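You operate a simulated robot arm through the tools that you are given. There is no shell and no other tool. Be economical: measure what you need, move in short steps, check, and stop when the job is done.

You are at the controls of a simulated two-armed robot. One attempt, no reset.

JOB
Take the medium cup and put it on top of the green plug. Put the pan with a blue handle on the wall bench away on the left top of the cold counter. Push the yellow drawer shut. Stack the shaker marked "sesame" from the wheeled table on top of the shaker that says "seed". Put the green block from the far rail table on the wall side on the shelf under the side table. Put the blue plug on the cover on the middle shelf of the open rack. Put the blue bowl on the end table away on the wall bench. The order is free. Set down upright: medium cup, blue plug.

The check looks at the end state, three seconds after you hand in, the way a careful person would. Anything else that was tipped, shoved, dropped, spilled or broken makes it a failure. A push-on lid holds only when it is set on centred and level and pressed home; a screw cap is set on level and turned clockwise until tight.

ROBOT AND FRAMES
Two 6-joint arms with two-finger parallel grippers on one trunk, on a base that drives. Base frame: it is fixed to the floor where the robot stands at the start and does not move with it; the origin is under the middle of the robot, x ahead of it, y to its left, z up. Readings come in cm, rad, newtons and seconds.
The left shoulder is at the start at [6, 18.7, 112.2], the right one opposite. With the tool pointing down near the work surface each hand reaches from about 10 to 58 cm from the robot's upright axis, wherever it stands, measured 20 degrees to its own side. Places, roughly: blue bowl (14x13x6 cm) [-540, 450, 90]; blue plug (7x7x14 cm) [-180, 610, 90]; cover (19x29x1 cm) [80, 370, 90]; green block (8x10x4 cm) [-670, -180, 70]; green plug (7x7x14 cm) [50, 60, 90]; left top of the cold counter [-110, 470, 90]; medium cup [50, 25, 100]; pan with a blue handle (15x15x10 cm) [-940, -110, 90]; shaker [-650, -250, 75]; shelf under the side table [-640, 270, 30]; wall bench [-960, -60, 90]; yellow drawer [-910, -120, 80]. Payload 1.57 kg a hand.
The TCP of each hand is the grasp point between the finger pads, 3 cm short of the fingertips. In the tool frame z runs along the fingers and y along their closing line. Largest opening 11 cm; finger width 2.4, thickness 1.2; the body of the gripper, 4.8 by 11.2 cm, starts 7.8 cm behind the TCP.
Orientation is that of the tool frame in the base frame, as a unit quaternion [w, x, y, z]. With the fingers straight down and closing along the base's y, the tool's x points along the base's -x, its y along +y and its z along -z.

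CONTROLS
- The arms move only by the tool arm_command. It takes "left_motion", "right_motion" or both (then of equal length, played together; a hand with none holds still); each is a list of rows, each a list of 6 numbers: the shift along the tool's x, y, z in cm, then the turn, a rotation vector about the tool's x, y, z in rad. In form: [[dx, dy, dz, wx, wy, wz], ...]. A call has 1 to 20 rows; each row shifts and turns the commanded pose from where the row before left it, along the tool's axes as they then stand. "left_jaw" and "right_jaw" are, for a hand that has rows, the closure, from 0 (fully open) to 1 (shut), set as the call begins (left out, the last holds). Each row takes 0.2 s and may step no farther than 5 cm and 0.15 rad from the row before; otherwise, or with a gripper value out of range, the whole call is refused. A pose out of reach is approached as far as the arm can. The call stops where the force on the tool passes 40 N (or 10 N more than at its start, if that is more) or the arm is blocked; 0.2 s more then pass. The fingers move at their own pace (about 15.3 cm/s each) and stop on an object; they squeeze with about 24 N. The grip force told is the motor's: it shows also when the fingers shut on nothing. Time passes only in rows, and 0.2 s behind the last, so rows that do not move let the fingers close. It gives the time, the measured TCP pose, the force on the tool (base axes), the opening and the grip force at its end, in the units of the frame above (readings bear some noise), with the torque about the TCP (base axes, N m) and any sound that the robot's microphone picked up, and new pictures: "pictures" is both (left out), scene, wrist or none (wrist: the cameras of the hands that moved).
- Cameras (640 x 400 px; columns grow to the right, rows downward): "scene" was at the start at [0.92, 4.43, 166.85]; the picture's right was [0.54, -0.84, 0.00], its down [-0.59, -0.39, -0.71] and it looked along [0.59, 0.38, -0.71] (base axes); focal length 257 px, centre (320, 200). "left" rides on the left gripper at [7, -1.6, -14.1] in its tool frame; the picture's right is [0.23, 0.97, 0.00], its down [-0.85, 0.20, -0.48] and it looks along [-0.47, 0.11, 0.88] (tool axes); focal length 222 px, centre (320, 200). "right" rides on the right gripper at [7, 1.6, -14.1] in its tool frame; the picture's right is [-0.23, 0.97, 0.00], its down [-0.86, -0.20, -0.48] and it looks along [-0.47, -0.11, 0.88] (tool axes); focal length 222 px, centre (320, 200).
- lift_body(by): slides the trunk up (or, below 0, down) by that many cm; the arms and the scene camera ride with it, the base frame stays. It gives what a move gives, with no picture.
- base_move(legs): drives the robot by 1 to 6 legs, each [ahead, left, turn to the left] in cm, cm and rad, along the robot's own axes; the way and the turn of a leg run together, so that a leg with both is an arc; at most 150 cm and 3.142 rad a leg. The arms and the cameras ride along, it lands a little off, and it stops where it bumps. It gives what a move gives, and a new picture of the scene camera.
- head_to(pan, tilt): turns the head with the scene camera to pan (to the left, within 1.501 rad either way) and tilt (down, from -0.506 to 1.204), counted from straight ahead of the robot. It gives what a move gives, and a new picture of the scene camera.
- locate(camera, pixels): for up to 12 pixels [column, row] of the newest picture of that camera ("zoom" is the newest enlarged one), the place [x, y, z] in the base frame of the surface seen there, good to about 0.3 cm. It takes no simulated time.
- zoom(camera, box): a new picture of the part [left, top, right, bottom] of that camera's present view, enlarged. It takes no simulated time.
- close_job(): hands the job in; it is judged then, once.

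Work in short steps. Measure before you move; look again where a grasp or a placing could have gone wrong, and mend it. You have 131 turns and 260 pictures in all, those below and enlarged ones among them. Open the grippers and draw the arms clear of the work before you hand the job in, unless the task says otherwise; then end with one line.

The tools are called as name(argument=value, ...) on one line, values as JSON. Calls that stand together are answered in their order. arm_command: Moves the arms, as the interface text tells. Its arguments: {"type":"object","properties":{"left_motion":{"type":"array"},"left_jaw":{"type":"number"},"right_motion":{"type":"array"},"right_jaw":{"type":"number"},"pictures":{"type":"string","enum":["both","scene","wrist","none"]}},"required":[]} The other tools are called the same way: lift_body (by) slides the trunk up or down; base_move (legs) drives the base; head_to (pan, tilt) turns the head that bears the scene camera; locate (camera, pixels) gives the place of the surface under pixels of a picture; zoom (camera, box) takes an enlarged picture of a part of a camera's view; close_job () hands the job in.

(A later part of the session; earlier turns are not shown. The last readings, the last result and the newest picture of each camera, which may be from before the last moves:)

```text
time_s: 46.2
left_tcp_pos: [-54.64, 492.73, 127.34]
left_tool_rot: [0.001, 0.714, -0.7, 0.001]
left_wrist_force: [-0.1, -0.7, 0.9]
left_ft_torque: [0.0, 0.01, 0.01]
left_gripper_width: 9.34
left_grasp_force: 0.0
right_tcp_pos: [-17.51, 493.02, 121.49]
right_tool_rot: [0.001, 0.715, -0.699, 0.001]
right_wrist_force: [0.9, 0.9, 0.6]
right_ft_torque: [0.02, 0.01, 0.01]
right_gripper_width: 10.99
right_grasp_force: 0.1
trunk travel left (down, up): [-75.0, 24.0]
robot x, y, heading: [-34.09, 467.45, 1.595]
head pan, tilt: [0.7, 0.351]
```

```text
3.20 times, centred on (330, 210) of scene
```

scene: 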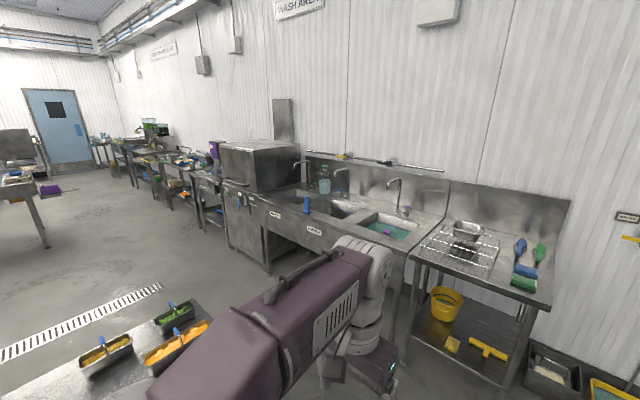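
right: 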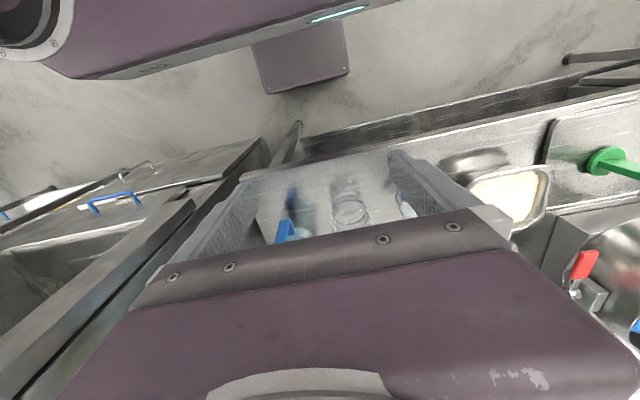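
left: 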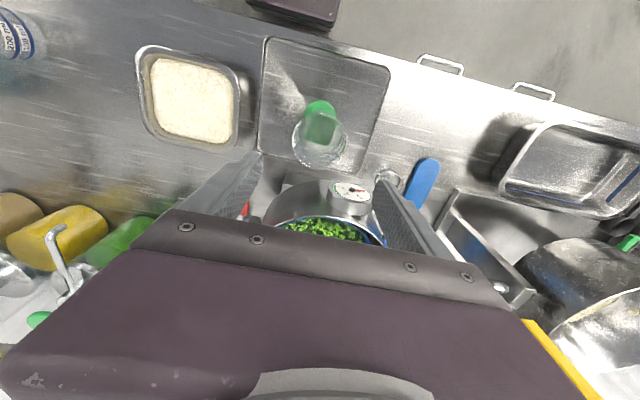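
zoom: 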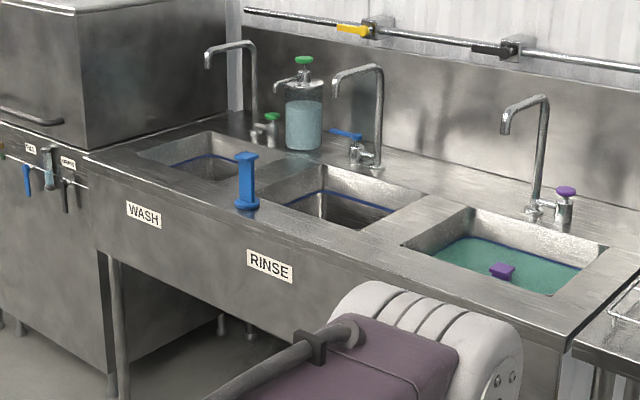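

The plug stands at (-175, 605) on z≈89. I drive up and across to stand before it, clear of the cold counter's end (y≈505).

base_move(legs=[[0, 0, -0.024], [83, 0, 0], [0, 122, 0]])

head_to(pan=0.4, tilt=0.75)

```text
time_s: 56.8
left_tcp_pos: [-176.94, 576.05, 127.3]
left_tool_rot: [0.0, 0.709, -0.706, 0.0]
left_wrist_force: [0.2, -0.3, -0.5]
left_ft_torque: [0.0, 0.01, 0.01]
left_gripper_width: 9.34
left_grasp_force: 0.0
right_tcp_pos: [-139.55, 575.59, 121.37]
right_tool_rot: [0.001, 0.708, -0.706, 0.002]
right_wrist_force: [0.3, -0.1, 0.1]
right_ft_torque: [-0.02, -0.01, 0.0]
right_gripper_width: 11.02
right_grasp_force: 0.1
trunk travel left (down, up): [-75.0, 24.0]
robot x, y, heading: [-156.55, 550.56, 1.577]
head pan, tilt: [0.7, 0.351]
```

scene: 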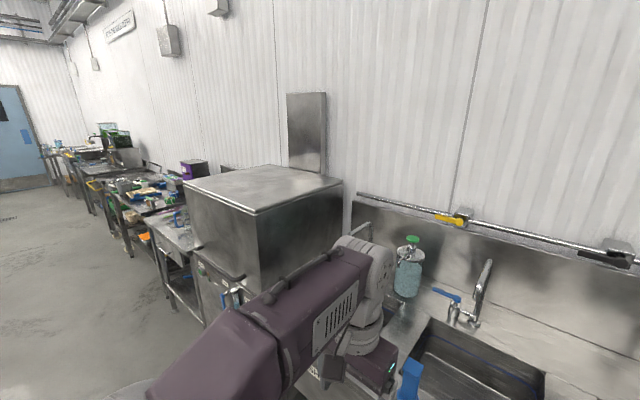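

```text
time_s: 57.7
left_tcp_pos: [-176.79, 576.02, 127.6]
left_tool_rot: [0.0, 0.708, -0.706, 0.0]
left_wrist_force: [-0.1, 0.0, -0.8]
left_ft_torque: [0.01, 0.0, 0.02]
left_gripper_width: 9.35
left_grasp_force: 0.0
right_tcp_pos: [-139.76, 575.63, 121.44]
right_tool_rot: [0.002, 0.709, -0.705, 0.001]
right_wrist_force: [0.5, -0.4, 0.4]
right_ft_torque: [0.03, -0.01, -0.01]
right_gripper_width: 11.0
right_grasp_force: 0.1
trunk travel left (down, up): [-75.0, 24.0]
robot x, y, heading: [-156.56, 550.46, 1.574]
head pan, tilt: [0.4, 0.75]
```

scene: 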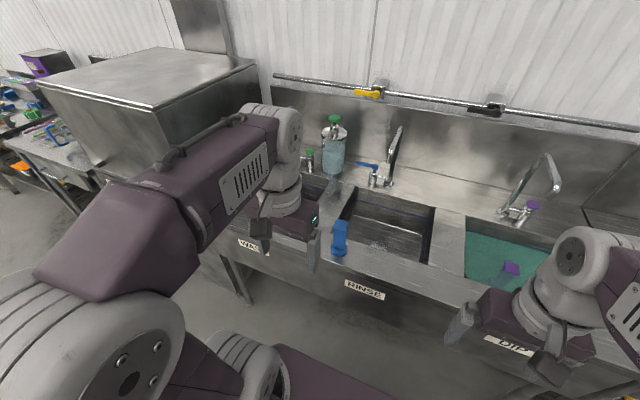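

I locate the plug, and move the left hand forward then pitch the fingers to horizontal for a side grasp.

locate(camera="scene", pixels=[[340, 222], [334, 230], [347, 230], [334, 250], [346, 250], [340, 238], [340, 255]])

arm_command(left_motion=[[-4.3, 0, 0, 0, 0, 0], [-4.3, 0, 0, 0, 0, 0], [-4.3, 0, 0, 0, 0, 0], [-4.3, 0, 0, 0, 0, 0], [0, 0, 0, 0, -0.1428, 0], [0, 0, 0, 0, -0.1428, 0], [0, 0, 0, 0, -0.1428, 0], [0, 0, 0, 0, -0.1428, 0], [0, 0, 0, 0, -0.1428, 0], [0, 0, 0, 0, -0.1428, 0], [0, 0, 0, 0, -0.1428, 0], [0, 0, 0, 0, -0.1428, 0], [0, 0, 0, 0, -0.1428, 0], [0, 0, 0, 0, -0.1428, 0], [0, 0, 0, 0, -0.1428, 0]])

```text
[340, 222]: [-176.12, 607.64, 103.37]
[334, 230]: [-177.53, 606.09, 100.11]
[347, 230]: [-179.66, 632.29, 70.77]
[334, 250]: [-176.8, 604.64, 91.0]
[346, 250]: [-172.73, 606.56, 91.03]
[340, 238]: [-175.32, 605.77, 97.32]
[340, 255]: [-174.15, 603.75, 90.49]
```

```text
time_s: 60.9
left_tcp_pos: [-174.81, 594.1, 126.54]
left_tool_rot: [0.377, -0.6, 0.628, 0.322]
left_wrist_force: [0.0, -0.6, -0.5]
left_ft_torque: [0.0, -0.02, -0.01]
left_gripper_width: 9.33
left_grasp_force: 0.0
left hand out of reach, approached as far as the arm can: row 11, 12, 13, 14, 15
right_tcp_pos: [-139.55, 575.59, 121.53]
right_tool_rot: [0.002, 0.708, -0.706, 0.001]
right_wrist_force: [-0.4, 0.2, 0.0]
right_ft_torque: [0.0, 0.01, 0.01]
right_gripper_width: 11.01
right_grasp_force: 0.1
trunk travel left (down, up): [-75.0, 24.0]
robot x, y, heading: [-156.42, 550.56, 1.576]
head pan, tilt: [0.4, 0.75]
```

scene: 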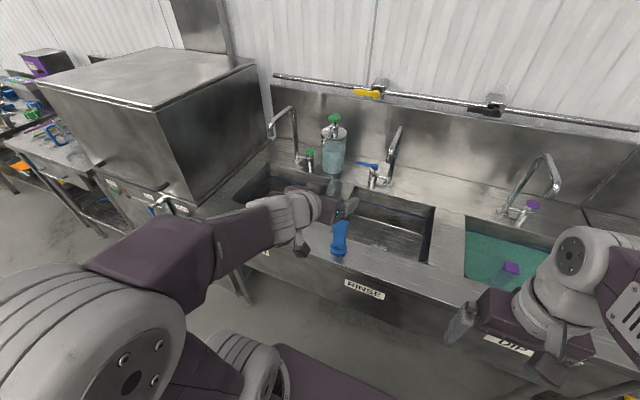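
left: 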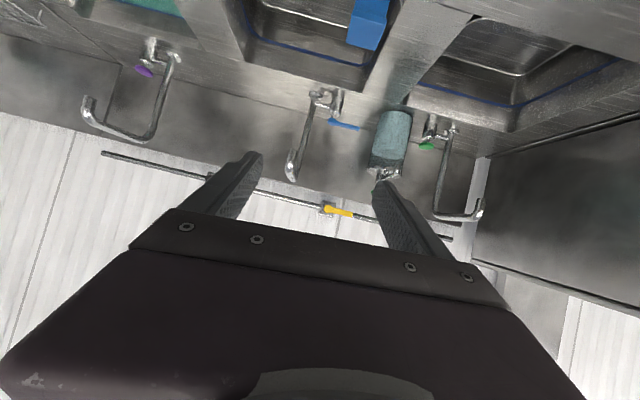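

The hand reached about 60° from vertical, which is enough. I test a small downward step to see along which axes the commanded pose now stands.

arm_command(left_motion=[[4.3, 0, 2.5, 0, 0, 0]], pictures="none")

```text
time_s: 61.3
left_tcp_pos: [-176.57, 597.27, 123.35]
left_tool_rot: [0.39, -0.592, 0.602, 0.368]
left_wrist_force: [-0.4, 0.7, 0.4]
left_ft_torque: [-0.01, -0.02, -0.07]
left_gripper_width: 9.36
left_grasp_force: 0.0
left hand out of reach, approached as far as the arm can: row 1
right_tcp_pos: [-139.75, 575.91, 121.44]
right_tool_rot: [0.002, 0.708, -0.706, 0.002]
right_wrist_force: [-0.5, 0.2, -0.6]
right_ft_torque: [-0.03, -0.01, 0.04]
right_gripper_width: 10.99
right_grasp_force: 0.1
trunk travel left (down, up): [-75.0, 24.0]
robot x, y, heading: [-156.73, 550.64, 1.574]
head pan, tilt: [0.4, 0.75]
```

The command is at full horizontal (shift was forward 2.5, down 4.3). I lower further, staying in front of the plug, to see whether horizontal becomes reachable.

arm_command(left_motion=[[5, 0, -1, 0, 0, 0], [5, 0, -1, 0, 0, 0], [5, 0, -1, 0, 0, 0], [4, 0, 0, 0, 0, 0]])

```text
refused: row 1 steps farther than a row can; nothing moved
```

arm_command(left_motion=[[4.8, 0, -1, 0, 0, 0], [4.8, 0, -1, 0, 0, 0], [4.8, 0, -1, 0, 0, 0], [4.5, 0, 0, 0, 0, 0]])

```text
time_s: 62.3
left_tcp_pos: [-178.78, 599.55, 115.89]
left_tool_rot: [0.392, -0.596, 0.598, 0.366]
left_wrist_force: [0.4, 0.3, -0.2]
left_ft_torque: [0.0, 0.01, 0.02]
left_gripper_width: 9.38
left_grasp_force: 0.1
left hand out of reach, approached as far as the arm can: row 1, 2, 3, 4
right_tcp_pos: [-139.62, 575.71, 121.47]
right_tool_rot: [0.001, 0.708, -0.706, 0.002]
right_wrist_force: [-0.5, -0.3, -0.2]
right_ft_torque: [0.0, -0.05, 0.02]
right_gripper_width: 11.05
right_grasp_force: 0.0
trunk travel left (down, up): [-75.0, 24.0]
robot x, y, heading: [-156.37, 550.54, 1.577]
head pan, tilt: [0.4, 0.75]
```

scene: 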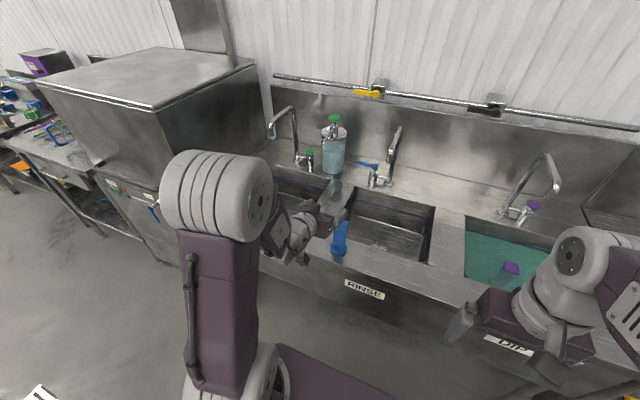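
left: 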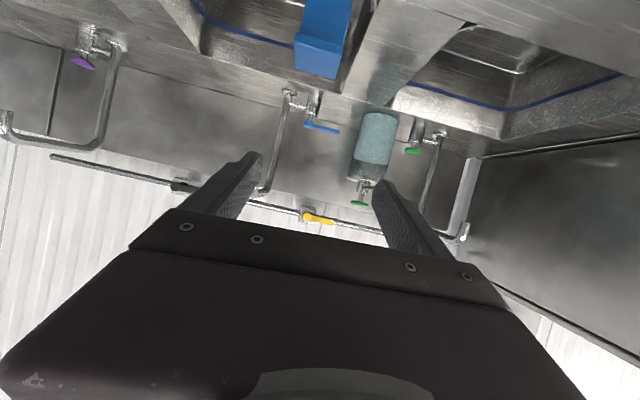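

Full horizontal is not reachable this close. I reduce the tilt command to about 50° from vertical and read the pose.

arm_command(left_motion=[[0, 0, 0, 0, 0.14, 0], [0, 0, 0, 0, 0.14, 0], [0, 0, 0, 0, 0.14, 0], [0, 0, 0, 0, 0.14, 0], [0, 0, 0, 0, 0.14, 0]], pictures="none")

```text
time_s: 63.5
left_tcp_pos: [-176.55, 599.9, 115.83]
left_tool_rot: [0.276, -0.647, 0.682, 0.202]
left_wrist_force: [-0.7, -0.7, -0.3]
left_ft_torque: [0.0, 0.0, -0.01]
left_gripper_width: 9.34
left_grasp_force: 0.0
left hand out of reach, approached as far as the arm can: row 3, 4, 5
right_tcp_pos: [-139.64, 575.61, 121.42]
right_tool_rot: [0.001, 0.708, -0.706, 0.002]
right_wrist_force: [-0.3, 0.2, 1.2]
right_ft_torque: [-0.01, 0.0, 0.04]
right_gripper_width: 11.0
right_grasp_force: 0.0
trunk travel left (down, up): [-75.0, 24.0]
robot x, y, heading: [-157.05, 550.14, 1.572]
head pan, tilt: [0.4, 0.75]
```

Height relative to the shoulder is the limit, so I raise the command back up 20 cm and instead lower the trunk.

arm_command(left_motion=[[-3.8, 0, -3.2, 0, 0, 0], [-3.8, 0, -3.2, 0, 0, 0], [-3.8, 0, -3.2, 0, 0, 0], [-3.8, 0, -3.2, 0, 0, 0]], pictures="none")

lift_body(by=-19)

arm_command(left_motion=[[0, 0, 0, 0, 0, 0]])

```text
time_s: 64.5
left_tcp_pos: [-177.92, 603.32, 135.39]
left_tool_rot: [0.276, -0.647, 0.682, 0.201]
left_wrist_force: [0.1, 0.3, -0.1]
left_ft_torque: [0.0, 0.02, -0.03]
left_gripper_width: 9.36
left_grasp_force: 0.1
right_tcp_pos: [-139.75, 575.71, 121.43]
right_tool_rot: [0.001, 0.709, -0.705, 0.0]
right_wrist_force: [0.1, 0.3, 0.3]
right_ft_torque: [0.01, -0.01, 0.05]
right_gripper_width: 11.01
right_grasp_force: 0.0
trunk travel left (down, up): [-75.0, 24.0]
robot x, y, heading: [-156.69, 550.29, 1.576]
head pan, tilt: [0.4, 0.75]
```

```text
time_s: 66.6
left_tcp_pos: [-177.94, 603.49, 116.32]
left_tool_rot: [0.276, -0.647, 0.682, 0.202]
left_wrist_force: [0.4, -0.4, 0.3]
left_ft_torque: [0.0, 0.03, -0.01]
left_gripper_width: 9.35
left_grasp_force: 0.1
right_tcp_pos: [-139.73, 575.7, 102.48]
right_tool_rot: [0.002, 0.708, -0.706, 0.001]
right_wrist_force: [-0.3, 0.0, -0.5]
right_ft_torque: [-0.01, -0.01, -0.02]
right_gripper_width: 10.97
right_grasp_force: 0.1
trunk travel left (down, up): [-56.0, 43.0]
robot x, y, heading: [-156.55, 550.32, 1.573]
head pan, tilt: [0.4, 0.75]
```

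```text
time_s: 67.0
left_tcp_pos: [-177.84, 603.42, 116.38]
left_tool_rot: [0.276, -0.646, 0.682, 0.201]
left_wrist_force: [-0.1, -0.3, 0.4]
left_ft_torque: [-0.03, 0.05, 0.0]
left_gripper_width: 9.33
left_grasp_force: 0.0
right_tcp_pos: [-139.77, 575.78, 102.51]
right_tool_rot: [0.001, 0.709, -0.705, 0.001]
right_wrist_force: [0.5, -0.2, 0.1]
right_ft_torque: [0.0, 0.02, -0.03]
right_gripper_width: 11.0
right_grasp_force: 0.1
trunk travel left (down, up): [-56.0, 43.0]
robot x, y, heading: [-156.53, 550.29, 1.576]
head pan, tilt: [0.4, 0.75]
```

scene: 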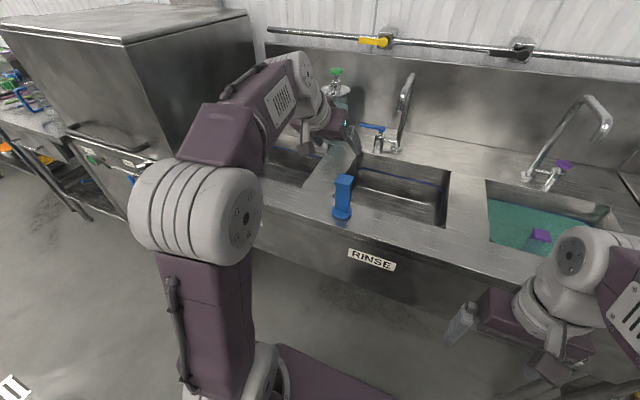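
left: 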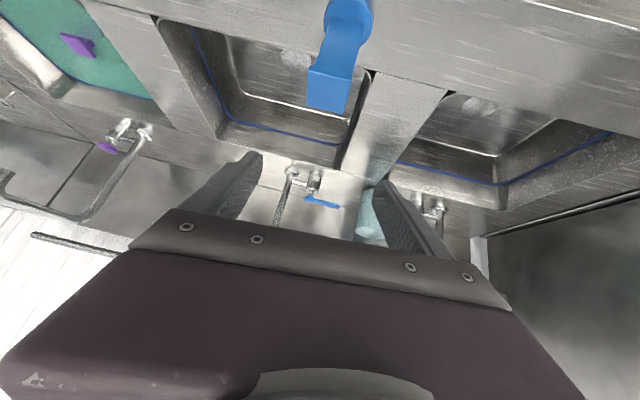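

The true pose is 40° tilt with a slight roll. I correct the roll, tilt to about 55°, back off in front of the plug, then lower the trunk 10 cm.

arm_command(left_motion=[[0, 0, 0, -0.115, 0, 0], [0, -0.6, 0, 0, -0.13, 0], [0, -0.6, 0, 0, -0.13, 0], [1.45, -0.6, -2.05, 0, 0, 0], [1.45, -0.6, -2.05, 0, 0, 0], [1.45, 0, -2.05, 0, 0, 0]], pictures="none")

lift_body(by=-10)

arm_command(left_motion=[[0, 0, 0, 0, 0, 0]])

```text
time_s: 68.4
left_tcp_pos: [-175.52, 595.85, 116.55]
left_tool_rot: [0.323, -0.625, 0.632, 0.325]
left_wrist_force: [-0.1, -0.4, 0.8]
left_ft_torque: [0.04, 0.0, -0.02]
left_gripper_width: 9.37
left_grasp_force: 0.1
right_tcp_pos: [-139.66, 575.61, 102.52]
right_tool_rot: [0.0, 0.708, -0.706, 0.001]
right_wrist_force: [0.0, 0.2, -0.3]
right_ft_torque: [0.03, 0.0, -0.02]
right_gripper_width: 11.0
right_grasp_force: 0.1
trunk travel left (down, up): [-56.0, 43.0]
robot x, y, heading: [-156.36, 550.5, 1.575]
head pan, tilt: [0.4, 0.75]
```

```text
time_s: 69.7
left_tcp_pos: [-175.6, 595.97, 106.38]
left_tool_rot: [0.323, -0.625, 0.633, 0.324]
left_wrist_force: [-0.4, 0.2, 0.1]
left_ft_torque: [0.0, 0.01, 0.02]
left_gripper_width: 9.36
left_grasp_force: 0.1
right_tcp_pos: [-139.67, 575.7, 92.32]
right_tool_rot: [0.001, 0.708, -0.706, 0.001]
right_wrist_force: [-0.5, -0.8, 0.1]
right_ft_torque: [0.01, -0.01, -0.02]
right_gripper_width: 11.01
right_grasp_force: 0.0
trunk travel left (down, up): [-46.0, 53.0]
robot x, y, heading: [-156.68, 550.29, 1.571]
head pan, tilt: [0.4, 0.75]
```

```text
time_s: 70.1
left_tcp_pos: [-175.61, 595.97, 106.39]
left_tool_rot: [0.324, -0.624, 0.633, 0.324]
left_wrist_force: [-0.2, 0.6, 0.3]
left_ft_torque: [-0.02, -0.03, -0.01]
left_gripper_width: 9.34
left_grasp_force: 0.1
right_tcp_pos: [-139.77, 575.69, 92.58]
right_tool_rot: [0.001, 0.708, -0.706, 0.002]
right_wrist_force: [-0.1, 0.7, -0.2]
right_ft_torque: [0.06, 0.01, -0.03]
right_gripper_width: 10.99
right_grasp_force: 0.2
trunk travel left (down, up): [-46.0, 53.0]
robot x, y, heading: [-156.63, 550.04, 1.577]
head pan, tilt: [0.4, 0.75]
```

scene: 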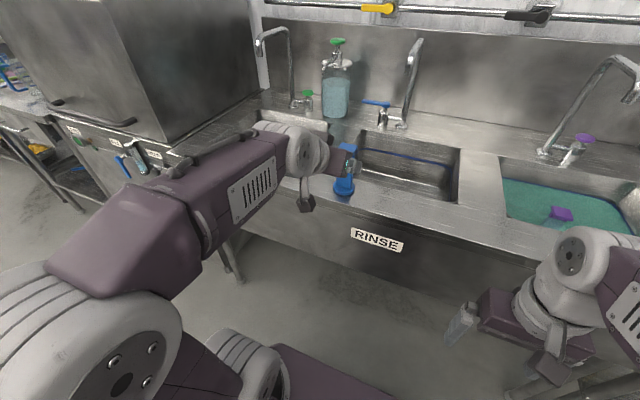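
left: 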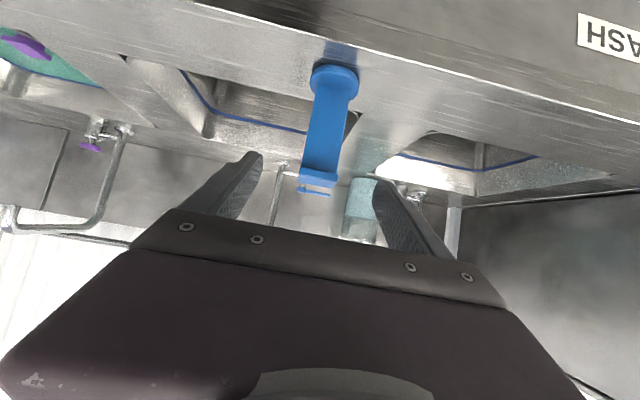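

The pose is good. I locate the plug from the left camera to centre the approach.

locate(camera="left", pixels=[[311, 130], [344, 130], [328, 110], [320, 180], [302, 178], [338, 180], [335, 80], [327, 140]])

```text
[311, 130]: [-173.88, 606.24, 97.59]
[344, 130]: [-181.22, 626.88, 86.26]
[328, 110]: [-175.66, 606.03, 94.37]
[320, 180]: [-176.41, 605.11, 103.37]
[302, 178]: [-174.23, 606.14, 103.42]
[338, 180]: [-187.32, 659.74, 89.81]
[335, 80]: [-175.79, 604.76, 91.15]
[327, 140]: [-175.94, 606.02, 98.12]
```

I advance 14 cm along the fingers onto the stem and close.

arm_command(left_motion=[[0.3, 0, 4.7, 0, 0, 0], [0.3, 0, 4.8, 0, 0, 0], [0.3, 0, 4.8, 0, 0, 0]], pictures="wrist")

arm_command(left_motion=[[0, 0, 0, 0, 0, 0], [0, 0, 0, 0, 0, 0], [0, 0, 0, 0, 0, 0]], left_jaw=1)

```text
time_s: 70.9
left_tcp_pos: [-175.35, 607.32, 97.4]
left_tool_rot: [0.322, -0.625, 0.633, 0.324]
left_wrist_force: [0.0, -0.3, 0.3]
left_ft_torque: [-0.01, -0.05, 0.0]
left_gripper_width: 9.35
left_grasp_force: 0.0
right_tcp_pos: [-139.55, 575.88, 92.34]
right_tool_rot: [0.002, 0.708, -0.706, 0.001]
right_wrist_force: [-0.4, 0.2, -0.2]
right_ft_torque: [-0.02, -0.03, 0.0]
right_gripper_width: 10.99
right_grasp_force: 0.1
trunk travel left (down, up): [-46.0, 53.0]
robot x, y, heading: [-156.53, 550.46, 1.571]
head pan, tilt: [0.4, 0.75]
```

left: 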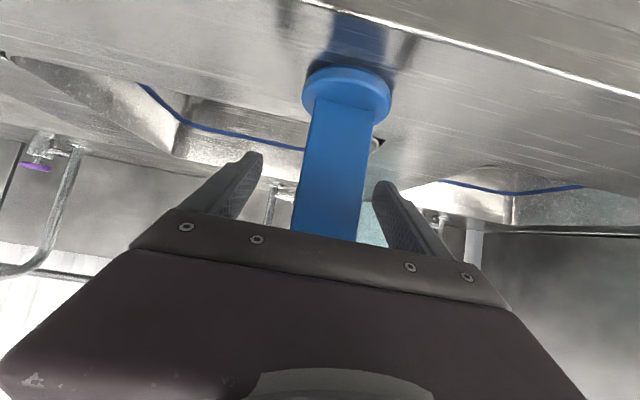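

```text
time_s: 71.7
left_tcp_pos: [-175.43, 607.2, 97.55]
left_tool_rot: [0.324, -0.624, 0.633, 0.325]
left_wrist_force: [-2.5, 0.2, 7.8]
left_ft_torque: [-0.02, -0.02, -0.04]
left_gripper_width: 4.37
left_grasp_force: 24.2
right_tcp_pos: [-139.74, 575.71, 92.54]
right_tool_rot: [0.001, 0.708, -0.706, 0.001]
right_wrist_force: [-0.3, -0.3, 0.3]
right_ft_torque: [-0.02, 0.0, -0.02]
right_gripper_width: 10.97
right_grasp_force: 0.1
trunk travel left (down, up): [-46.0, 53.0]
robot x, y, heading: [-156.7, 550.47, 1.577]
head pan, tilt: [0.4, 0.75]
```

scene: 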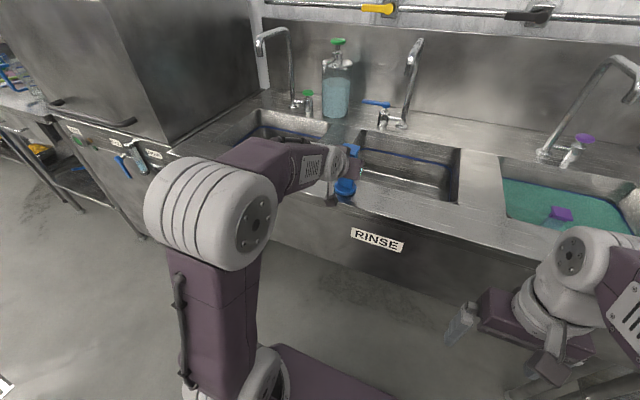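
left: 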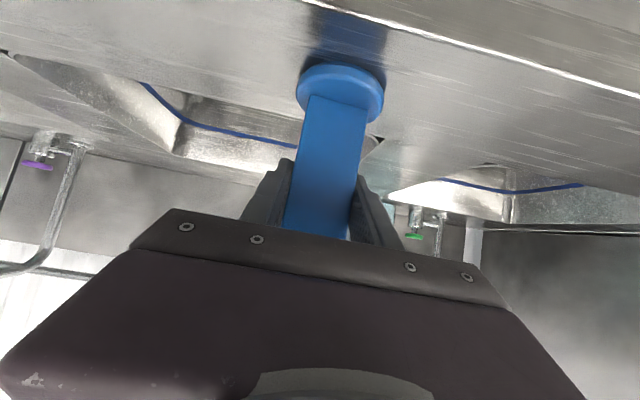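

Gripped at 4.4 cm. I note the counter height, then lift by the trunk.

locate(camera="left", pixels=[[270, 90], [400, 90], [340, 75], [300, 90]])

lift_body(by=15)

arm_command(left_motion=[[0, 0, 0, 0, 0, 0]])

```text
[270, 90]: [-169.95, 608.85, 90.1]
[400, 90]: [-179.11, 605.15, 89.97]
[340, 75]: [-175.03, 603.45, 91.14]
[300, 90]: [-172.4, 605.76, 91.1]
```

```text
time_s: 73.4
left_tcp_pos: [-175.35, 607.17, 112.54]
left_tool_rot: [0.323, -0.624, 0.634, 0.323]
left_wrist_force: [0.5, -0.9, -1.6]
left_ft_torque: [-0.02, 0.02, -0.02]
left_gripper_width: 4.36
left_grasp_force: 24.1
right_tcp_pos: [-139.82, 575.71, 107.46]
right_tool_rot: [0.001, 0.708, -0.706, 0.001]
right_wrist_force: [0.4, 0.2, 0.3]
right_ft_torque: [0.01, -0.02, 0.01]
right_gripper_width: 11.0
right_grasp_force: 0.1
trunk travel left (down, up): [-61.0, 38.0]
robot x, y, heading: [-156.95, 550.49, 1.574]
head pan, tilt: [0.4, 0.75]
```

```text
time_s: 73.8
left_tcp_pos: [-175.29, 607.2, 112.53]
left_tool_rot: [0.324, -0.624, 0.633, 0.323]
left_wrist_force: [-0.4, 0.5, -1.5]
left_ft_torque: [-0.01, 0.01, -0.01]
left_gripper_width: 4.37
left_grasp_force: 24.2
right_tcp_pos: [-139.69, 575.67, 107.47]
right_tool_rot: [0.001, 0.708, -0.706, 0.002]
right_wrist_force: [0.4, 0.0, 0.7]
right_ft_torque: [0.0, -0.02, -0.01]
right_gripper_width: 11.01
right_grasp_force: 0.1
trunk travel left (down, up): [-61.0, 38.0]
robot x, y, heading: [-156.72, 550.47, 1.574]
head pan, tilt: [0.4, 0.75]
```

scene: 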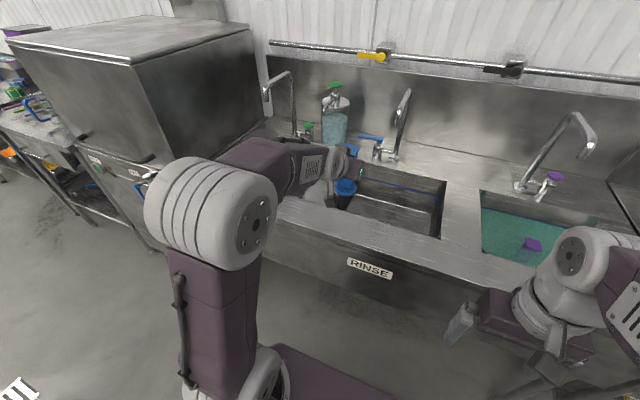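
left: 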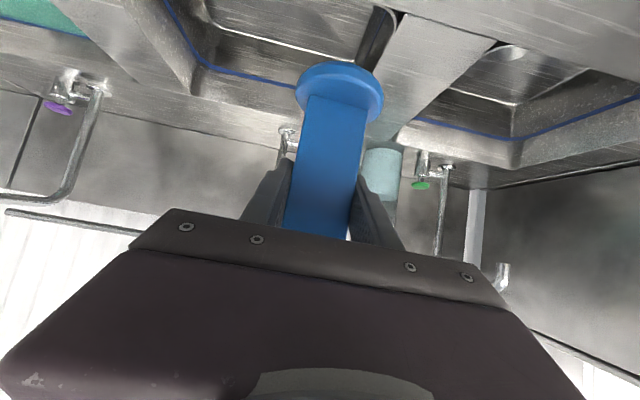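

The plug is held upright, its bottom 7.5 cm below the TCP. I draw the hand back, then drive right, turn to face +x, and head to the rack.

arm_command(left_motion=[[2.3, 0, -3.26, 0, 0, 0], [2.3, 0, -3.26, 0, 0, 0], [2.3, 0, -3.26, 0, 0, 0]], pictures="none")

base_move(legs=[[0, -135, 0], [0, 0, -1.574], [0, 130, 0]])

```text
time_s: 74.6
left_tcp_pos: [-175.66, 595.01, 112.84]
left_tool_rot: [0.324, -0.624, 0.633, 0.324]
left_wrist_force: [-0.2, 0.1, -2.3]
left_ft_torque: [0.03, 0.01, 0.01]
left_gripper_width: 4.35
left_grasp_force: 23.9
right_tcp_pos: [-139.7, 575.5, 107.35]
right_tool_rot: [0.001, 0.709, -0.705, 0.002]
right_wrist_force: [-0.8, -0.4, 0.0]
right_ft_torque: [0.02, 0.03, -0.01]
right_gripper_width: 10.99
right_grasp_force: 0.0
trunk travel left (down, up): [-61.0, 38.0]
robot x, y, heading: [-156.94, 550.23, 1.57]
head pan, tilt: [0.4, 0.75]
```

```text
time_s: 87.8
left_tcp_pos: [22.99, 605.98, 113.01]
left_tool_rot: [0.457, -0.024, 0.889, 0.015]
left_wrist_force: [-0.3, -0.3, -1.9]
left_ft_torque: [0.05, -0.03, 0.04]
left_gripper_width: 4.39
left_grasp_force: 23.8
right_tcp_pos: [5.79, 568.8, 107.91]
right_tool_rot: [-0.002, -0.036, 0.999, -0.002]
right_wrist_force: [0.2, -0.4, -0.2]
right_ft_torque: [0.01, 0.01, 0.0]
right_gripper_width: 11.01
right_grasp_force: 0.0
trunk travel left (down, up): [-61.0, 38.0]
robot x, y, heading: [-20.75, 584.16, 0.067]
head pan, tilt: [0.4, 0.75]
stopped in leg 3: the robot was blocked; the commanded pose is now the measured one
```

scene: 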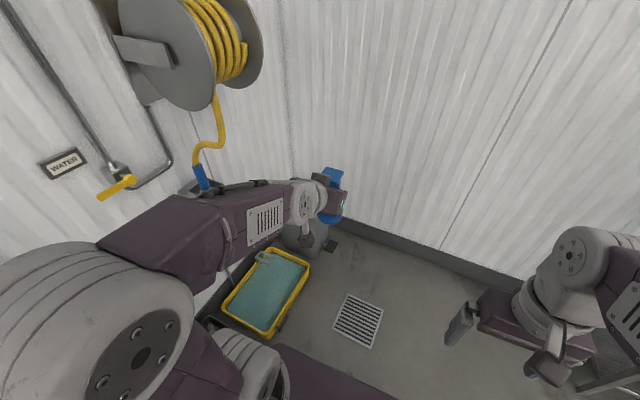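

I strafed the wrong way and bumped. I look at what was touched before moving off.

head_to(pan=1.3, tilt=1.1)

head_to(pan=0.8, tilt=1.0)

```text
time_s: 89.0
left_tcp_pos: [22.98, 605.92, 113.0]
left_tool_rot: [0.457, -0.023, 0.889, 0.014]
left_wrist_force: [0.4, -0.8, -2.3]
left_ft_torque: [-0.02, 0.0, 0.01]
left_gripper_width: 4.39
left_grasp_force: 24.1
right_tcp_pos: [5.82, 568.78, 107.83]
right_tool_rot: [-0.002, -0.035, 0.999, -0.002]
right_wrist_force: [-0.6, 0.7, -0.3]
right_ft_torque: [0.01, 0.0, 0.01]
right_gripper_width: 11.0
right_grasp_force: 0.0
trunk travel left (down, up): [-61.0, 38.0]
robot x, y, heading: [-20.69, 584.07, 0.071]
head pan, tilt: [1.3, 1.1]
```

scene: 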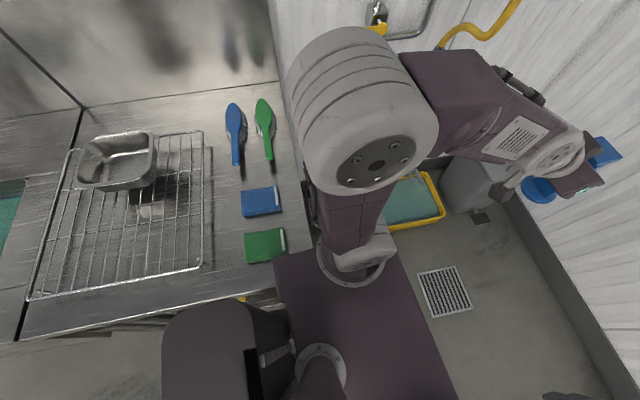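

```text
time_s: 89.9
left_tcp_pos: [22.93, 605.89, 113.04]
left_tool_rot: [0.457, -0.023, 0.889, 0.014]
left_wrist_force: [0.6, 0.4, -2.1]
left_ft_torque: [0.0, -0.02, 0.0]
left_gripper_width: 4.38
left_grasp_force: 24.0
right_tcp_pos: [5.79, 568.77, 107.82]
right_tool_rot: [-0.002, -0.036, 0.999, -0.002]
right_wrist_force: [-0.5, 0.8, 0.1]
right_ft_torque: [0.02, 0.01, -0.01]
right_gripper_width: 11.0
right_grasp_force: 0.1
trunk travel left (down, up): [-61.0, 38.0]
robot x, y, heading: [-20.81, 583.78, 0.071]
head pan, tilt: [0.799, 1.0]
```

scene: 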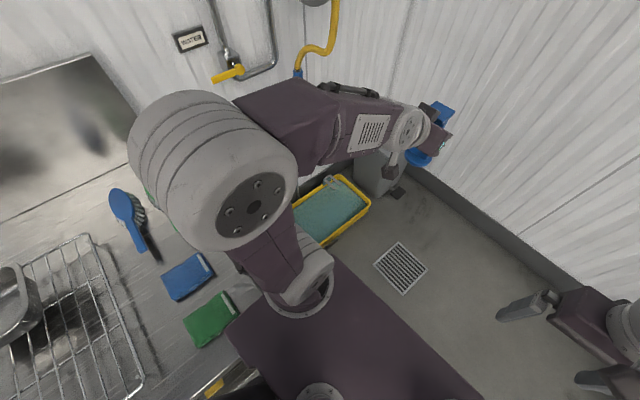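

The base touched the fixed drying table; the things on it look in place. I back off to the right toward the rack, correcting heading.

base_move(legs=[[0, -40, 0], [0, 0, -0.07], [0, -110, 0]])

head_to(pan=1.3, tilt=0.6)

head_to(pan=-0.1, tilt=0.6)

```text
time_s: 91.2
left_tcp_pos: [23.42, 604.27, 114.29]
left_tool_rot: [0.459, -0.004, 0.888, -0.019]
left_wrist_force: [0.3, -0.6, -2.8]
left_ft_torque: [-0.03, 0.0, -0.01]
left_gripper_width: 4.36
left_grasp_force: 24.0
right_tcp_pos: [4.76, 563.95, 104.59]
right_tool_rot: [-0.018, 0.04, 0.997, 0.062]
right_wrist_force: [0.1, 0.2, -1.1]
right_ft_torque: [0.03, -0.02, 0.03]
right_gripper_width: 11.0
right_grasp_force: 0.1
trunk travel left (down, up): [-61.0, 38.0]
robot x, y, heading: [-21.47, 577.37, 0.037]
head pan, tilt: [0.799, 1.0]
stopped in leg 1: the robot was blocked; the commanded pose is now the measured one
```

scene: 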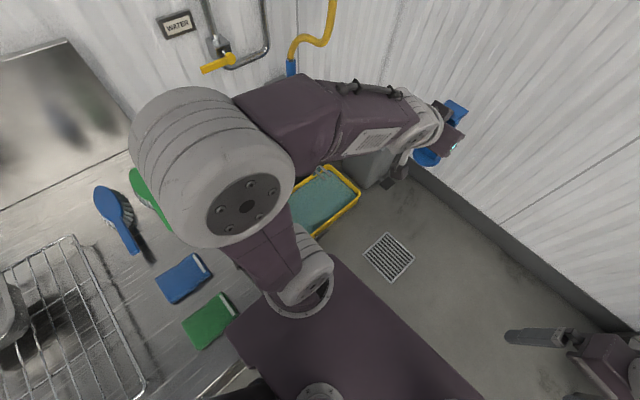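

```text
time_s: 92.1
left_tcp_pos: [23.39, 602.6, 114.09]
left_tool_rot: [0.458, 0.011, 0.889, -0.029]
left_wrist_force: [-0.8, -0.5, -2.2]
left_ft_torque: [0.01, -0.01, 0.02]
left_gripper_width: 4.35
left_grasp_force: 24.4
right_tcp_pos: [3.32, 563.08, 104.7]
right_tool_rot: [-0.014, 0.052, 0.997, 0.057]
right_wrist_force: [-0.3, 0.1, 0.3]
right_ft_torque: [0.02, -0.06, -0.03]
right_gripper_width: 11.0
right_grasp_force: 0.0
trunk travel left (down, up): [-61.0, 38.0]
robot x, y, heading: [-22.6, 577.21, 0.001]
head pan, tilt: [1.3, 0.6]
```

scene: 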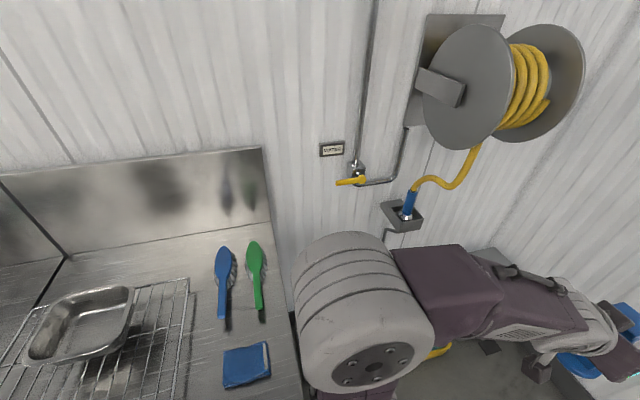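

```text
time_s: 93.7
left_tcp_pos: [23.32, 600.83, 113.93]
left_tool_rot: [0.457, 0.026, 0.888, -0.032]
left_wrist_force: [0.6, 0.2, -1.8]
left_ft_torque: [0.0, 0.01, 0.0]
left_gripper_width: 4.38
left_grasp_force: 23.7
right_tcp_pos: [1.77, 561.91, 104.77]
right_tool_rot: [-0.009, 0.066, 0.996, 0.058]
right_wrist_force: [0.5, 0.2, 0.8]
right_ft_torque: [0.02, -0.05, 0.0]
right_gripper_width: 11.01
right_grasp_force: 0.0
trunk travel left (down, up): [-61.0, 38.0]
robot x, y, heading: [-23.59, 577.58, -0.035]
head pan, tilt: [-0.099, 0.6]
```

scene: 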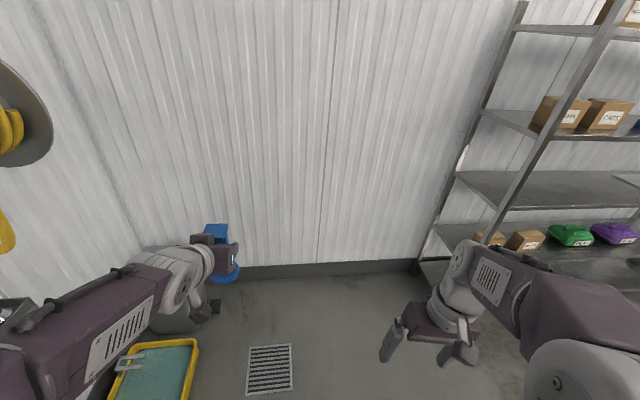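

The hands' readings show the robot leaning slightly, with a slow drift; something is under or against the left side of the base. I look down there.

head_to(pan=1.5, tilt=1.2)

head_to(pan=-0.9, tilt=1.0)

```text
time_s: 95.3
left_tcp_pos: [23.16, 598.89, 113.71]
left_tool_rot: [0.456, 0.046, 0.888, -0.038]
left_wrist_force: [1.2, 1.3, -2.0]
left_ft_torque: [-0.08, -0.01, -0.14]
left_gripper_width: 4.36
left_grasp_force: 23.9
right_tcp_pos: [-0.21, 560.59, 104.75]
right_tool_rot: [-0.006, 0.084, 0.995, 0.056]
right_wrist_force: [1.4, 0.8, -0.2]
right_ft_torque: [-0.09, 0.17, 0.04]
right_gripper_width: 11.02
right_grasp_force: 0.0
trunk travel left (down, up): [-61.0, 38.0]
robot x, y, heading: [-24.41, 578.55, -0.076]
head pan, tilt: [1.499, 1.201]
```

scene: 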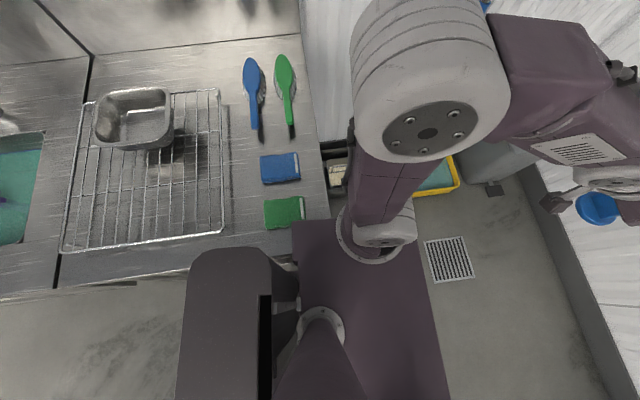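

```text
time_s: 97.5
left_tcp_pos: [22.82, 597.35, 113.53]
left_tool_rot: [0.456, 0.059, 0.887, -0.041]
left_wrist_force: [-1.7, -1.9, -1.5]
left_ft_torque: [0.1, -0.03, 0.13]
left_gripper_width: 4.39
left_grasp_force: 23.9
right_tcp_pos: [-1.45, 559.56, 104.73]
right_tool_rot: [-0.003, 0.095, 0.994, 0.056]
right_wrist_force: [-2.7, -1.4, -0.1]
right_ft_torque: [0.11, -0.2, -0.04]
right_gripper_width: 11.02
right_grasp_force: 0.1
trunk travel left (down, up): [-61.0, 38.0]
robot x, y, heading: [-25.28, 579.27, -0.098]
head pan, tilt: [-0.901, 1.0]
```

scene: 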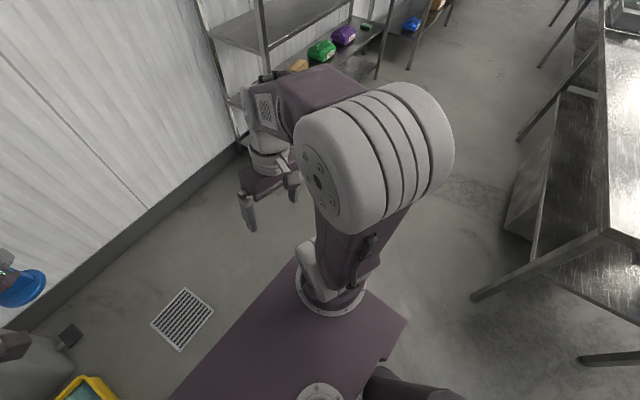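

The shoulder bar, lowered with the trunk, seems to have ridden onto the table corner. I raise the trunk to free it.

lift_body(by=16)

head_to(pan=1.5, tilt=1.1)

```text
time_s: 97.8
left_tcp_pos: [21.77, 591.82, 114.61]
left_tool_rot: [0.46, 0.076, 0.885, -0.011]
left_wrist_force: [0.9, -1.1, -2.4]
left_ft_torque: [0.0, -0.1, -0.01]
left_gripper_width: 4.34
left_grasp_force: 23.7
right_tcp_pos: [-2.75, 552.45, 101.98]
right_tool_rot: [-0.002, 0.097, 0.991, 0.094]
right_wrist_force: [0.0, 0.9, -0.2]
right_ft_torque: [-0.2, 0.01, -0.03]
right_gripper_width: 11.0
right_grasp_force: 0.0
trunk travel left (down, up): [-61.9, 37.1]
robot x, y, heading: [-25.47, 579.46, -0.093]
head pan, tilt: [-0.901, 1.0]
stopped: the arm was blocked; the commanded pose is now the measured one
```

```text
time_s: 100.0
left_tcp_pos: [21.6, 591.6, 114.13]
left_tool_rot: [0.459, 0.071, 0.885, -0.019]
left_wrist_force: [1.1, -0.1, -1.1]
left_ft_torque: [0.0, -0.04, 0.0]
left_gripper_width: 4.36
left_grasp_force: 23.9
right_tcp_pos: [-2.65, 554.38, 103.17]
right_tool_rot: [-0.001, 0.094, 0.992, 0.082]
right_wrist_force: [0.5, 0.7, 0.5]
right_ft_torque: [0.0, -0.04, 0.01]
right_gripper_width: 11.01
right_grasp_force: 0.0
trunk travel left (down, up): [-61.9, 37.1]
robot x, y, heading: [-25.43, 579.31, -0.104]
head pan, tilt: [1.499, 1.1]
```

scene: 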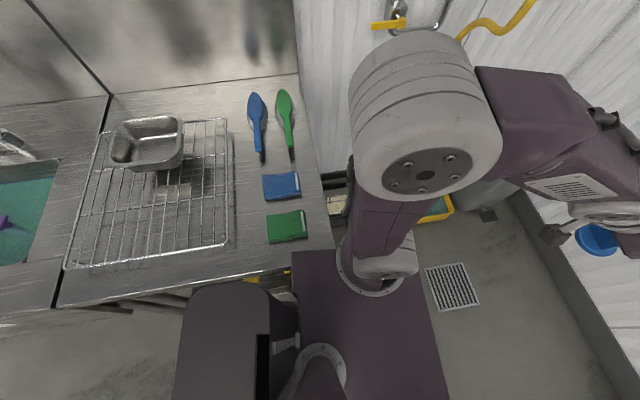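

Raising was blocked, so the bar may be tucked under the table's edge instead. I lower slightly and watch the tilt readings.

lift_body(by=-4)

zoom(camera="scene", box=[170, 160, 460, 340])

```text
time_s: 100.9
left_tcp_pos: [21.27, 589.77, 111.81]
left_tool_rot: [0.461, 0.087, 0.883, -0.012]
left_wrist_force: [0.7, 2.0, -1.9]
left_ft_torque: [-0.07, 0.01, -0.09]
left_gripper_width: 4.37
left_grasp_force: 24.2
right_tcp_pos: [-4.66, 555.53, 100.99]
right_tool_rot: [0.001, 0.114, 0.99, 0.088]
right_wrist_force: [0.5, 2.0, 0.8]
right_ft_torque: [-0.23, 0.1, -0.01]
right_gripper_width: 10.99
right_grasp_force: 0.1
trunk travel left (down, up): [-57.9, 41.1]
robot x, y, heading: [-26.5, 583.06, -0.142]
head pan, tilt: [1.499, 1.1]
```

```text
2.21 times, centred on (315, 250) of scene
```

zoom: 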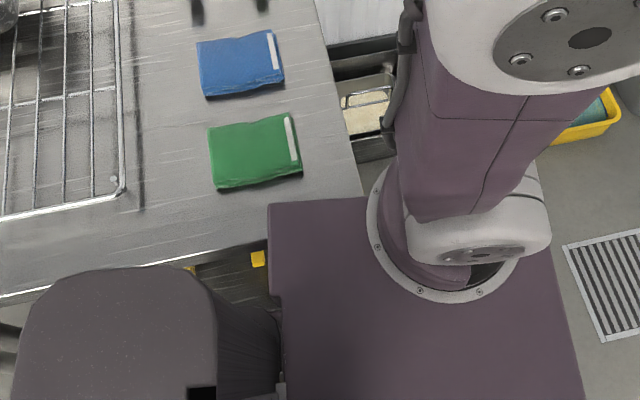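

In the zoom the bar's corner overlies the table corner, so it rests on top. I raise in small steps.

lift_body(by=4)

lift_body(by=4)

lift_body(by=4)

zoom(camera="scene", box=[170, 160, 460, 340])

```text
time_s: 101.2
left_tcp_pos: [21.39, 590.46, 110.51]
left_tool_rot: [0.462, 0.073, 0.884, -0.016]
left_wrist_force: [-0.5, 0.2, -2.3]
left_ft_torque: [-0.01, 0.0, 0.02]
left_gripper_width: 4.38
left_grasp_force: 24.3
right_tcp_pos: [-4.15, 558.02, 101.52]
right_tool_rot: [0.004, 0.104, 0.992, 0.076]
right_wrist_force: [0.4, -1.1, 0.1]
right_ft_torque: [0.17, 0.01, 0.03]
right_gripper_width: 11.01
right_grasp_force: 0.0
trunk travel left (down, up): [-60.0, 39.0]
robot x, y, heading: [-26.44, 582.66, -0.14]
head pan, tilt: [1.499, 1.1]
stopped: the arm was blocked; the commanded pose is now the measured one
```

```text
time_s: 102.0
left_tcp_pos: [21.4, 594.72, 114.74]
left_tool_rot: [0.463, 0.074, 0.883, -0.029]
left_wrist_force: [0.7, 0.9, -1.4]
left_ft_torque: [-0.06, 0.0, -0.03]
left_gripper_width: 4.37
left_grasp_force: 23.6
right_tcp_pos: [-4.35, 559.89, 105.56]
right_tool_rot: [0.004, 0.106, 0.992, 0.067]
right_wrist_force: [0.7, 1.1, -0.3]
right_ft_torque: [-0.01, -0.02, -0.01]
right_gripper_width: 11.01
right_grasp_force: 0.1
trunk travel left (down, up): [-64.0, 35.0]
robot x, y, heading: [-26.47, 582.57, -0.136]
head pan, tilt: [1.499, 1.1]
```

```text
time_s: 102.9
left_tcp_pos: [21.41, 594.56, 118.64]
left_tool_rot: [0.462, 0.074, 0.883, -0.029]
left_wrist_force: [0.2, 0.1, -1.3]
left_ft_torque: [0.03, -0.01, 0.01]
left_gripper_width: 4.38
left_grasp_force: 23.7
right_tcp_pos: [-4.37, 559.73, 109.65]
right_tool_rot: [0.004, 0.106, 0.992, 0.067]
right_wrist_force: [-0.6, -0.7, -0.6]
right_ft_torque: [0.06, -0.01, -0.02]
right_gripper_width: 10.99
right_grasp_force: 0.0
trunk travel left (down, up): [-68.0, 31.0]
robot x, y, heading: [-26.22, 582.86, -0.137]
head pan, tilt: [1.499, 1.1]
```

```text
2.21 times, centred on (315, 250) of scene
```

zoom: 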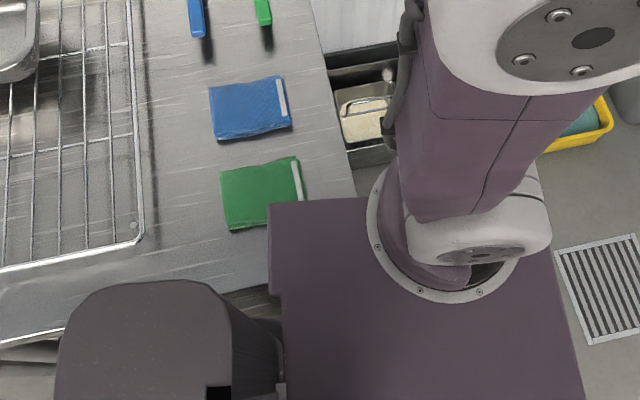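

It now rises freely, though a lean remains. I raise a bit more, and try a short move to the right.

lift_body(by=6)

base_move(legs=[[0, -8, 0]])

```text
time_s: 103.9
left_tcp_pos: [21.35, 594.53, 124.75]
left_tool_rot: [0.462, 0.074, 0.883, -0.03]
left_wrist_force: [0.3, -0.2, -1.8]
left_ft_torque: [-0.01, -0.01, 0.02]
left_gripper_width: 4.36
left_grasp_force: 23.9
right_tcp_pos: [-4.3, 559.88, 115.72]
right_tool_rot: [0.005, 0.106, 0.992, 0.067]
right_wrist_force: [-0.3, -0.8, 0.0]
right_ft_torque: [-0.03, -0.01, 0.0]
right_gripper_width: 11.03
right_grasp_force: 0.1
trunk travel left (down, up): [-74.0, 25.0]
robot x, y, heading: [-26.2, 582.64, -0.143]
head pan, tilt: [1.499, 1.1]
```

```text
time_s: 104.9
left_tcp_pos: [20.34, 587.14, 124.66]
left_tool_rot: [0.462, 0.073, 0.883, -0.03]
left_wrist_force: [1.3, 0.2, -1.7]
left_ft_torque: [-0.02, 0.01, -0.04]
left_gripper_width: 4.38
left_grasp_force: 24.4
right_tcp_pos: [-5.46, 552.29, 115.67]
right_tool_rot: [0.005, 0.107, 0.992, 0.065]
right_wrist_force: [0.0, -0.1, 0.6]
right_ft_torque: [-0.01, -0.03, -0.02]
right_gripper_width: 10.99
right_grasp_force: 0.1
trunk travel left (down, up): [-74.0, 25.0]
robot x, y, heading: [-27.14, 574.87, -0.144]
head pan, tilt: [1.499, 1.1]
```

scene: 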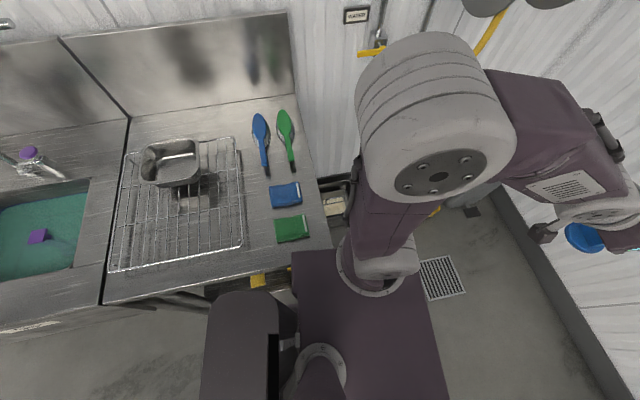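

The base is free again; the roll left in the hands comes from their commands having been reset during the lean. I move further away, straighten heading, and check the drying table area.

base_move(legs=[[0, -30, 0], [0, 0, 0.142]])

head_to(pan=1.3, tilt=0.75)

```text
time_s: 107.6
left_tcp_pos: [13.95, 563.99, 124.65]
left_tool_rot: [0.463, 0.009, 0.886, 0.005]
left_wrist_force: [-0.2, 0.4, -2.3]
left_ft_torque: [0.02, 0.0, -0.06]
left_gripper_width: 4.37
left_grasp_force: 23.9
right_tcp_pos: [-6.46, 525.75, 115.63]
right_tool_rot: [-0.001, 0.034, 0.997, 0.067]
right_wrist_force: [0.3, 0.9, -0.5]
right_ft_torque: [0.03, 0.0, -0.01]
right_gripper_width: 11.0
right_grasp_force: 0.1
trunk travel left (down, up): [-74.0, 25.0]
robot x, y, heading: [-31.06, 545.42, 0.008]
head pan, tilt: [1.499, 1.1]
```

scene: 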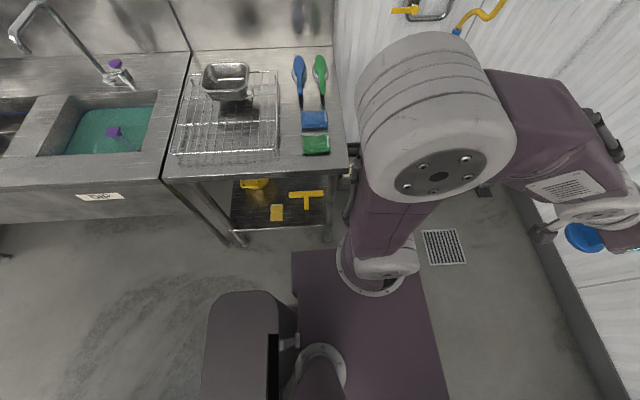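

```text
time_s: 108.4
left_tcp_pos: [13.81, 564.04, 124.66]
left_tool_rot: [0.463, 0.009, 0.886, 0.005]
left_wrist_force: [0.1, 0.8, -1.9]
left_ft_torque: [-0.01, 0.01, -0.02]
left_gripper_width: 4.39
left_grasp_force: 24.0
right_tcp_pos: [-6.48, 525.85, 115.53]
right_tool_rot: [0.001, 0.034, 0.997, 0.066]
right_wrist_force: [-0.5, -0.1, -0.1]
right_ft_torque: [-0.01, 0.03, -0.03]
right_gripper_width: 11.01
right_grasp_force: 0.2
trunk travel left (down, up): [-74.0, 25.0]
robot x, y, heading: [-31.44, 545.2, 0.01]
head pan, tilt: [1.3, 0.75]
```

scene: 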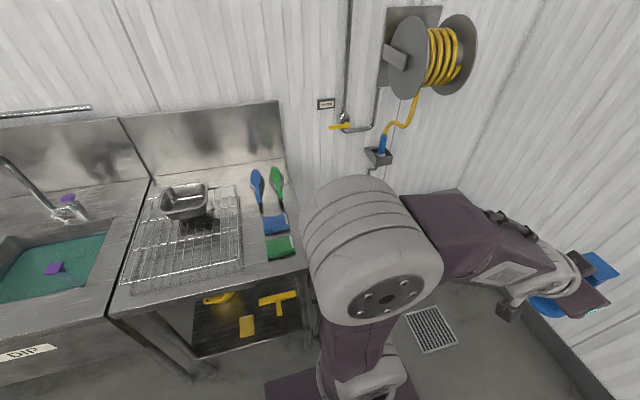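

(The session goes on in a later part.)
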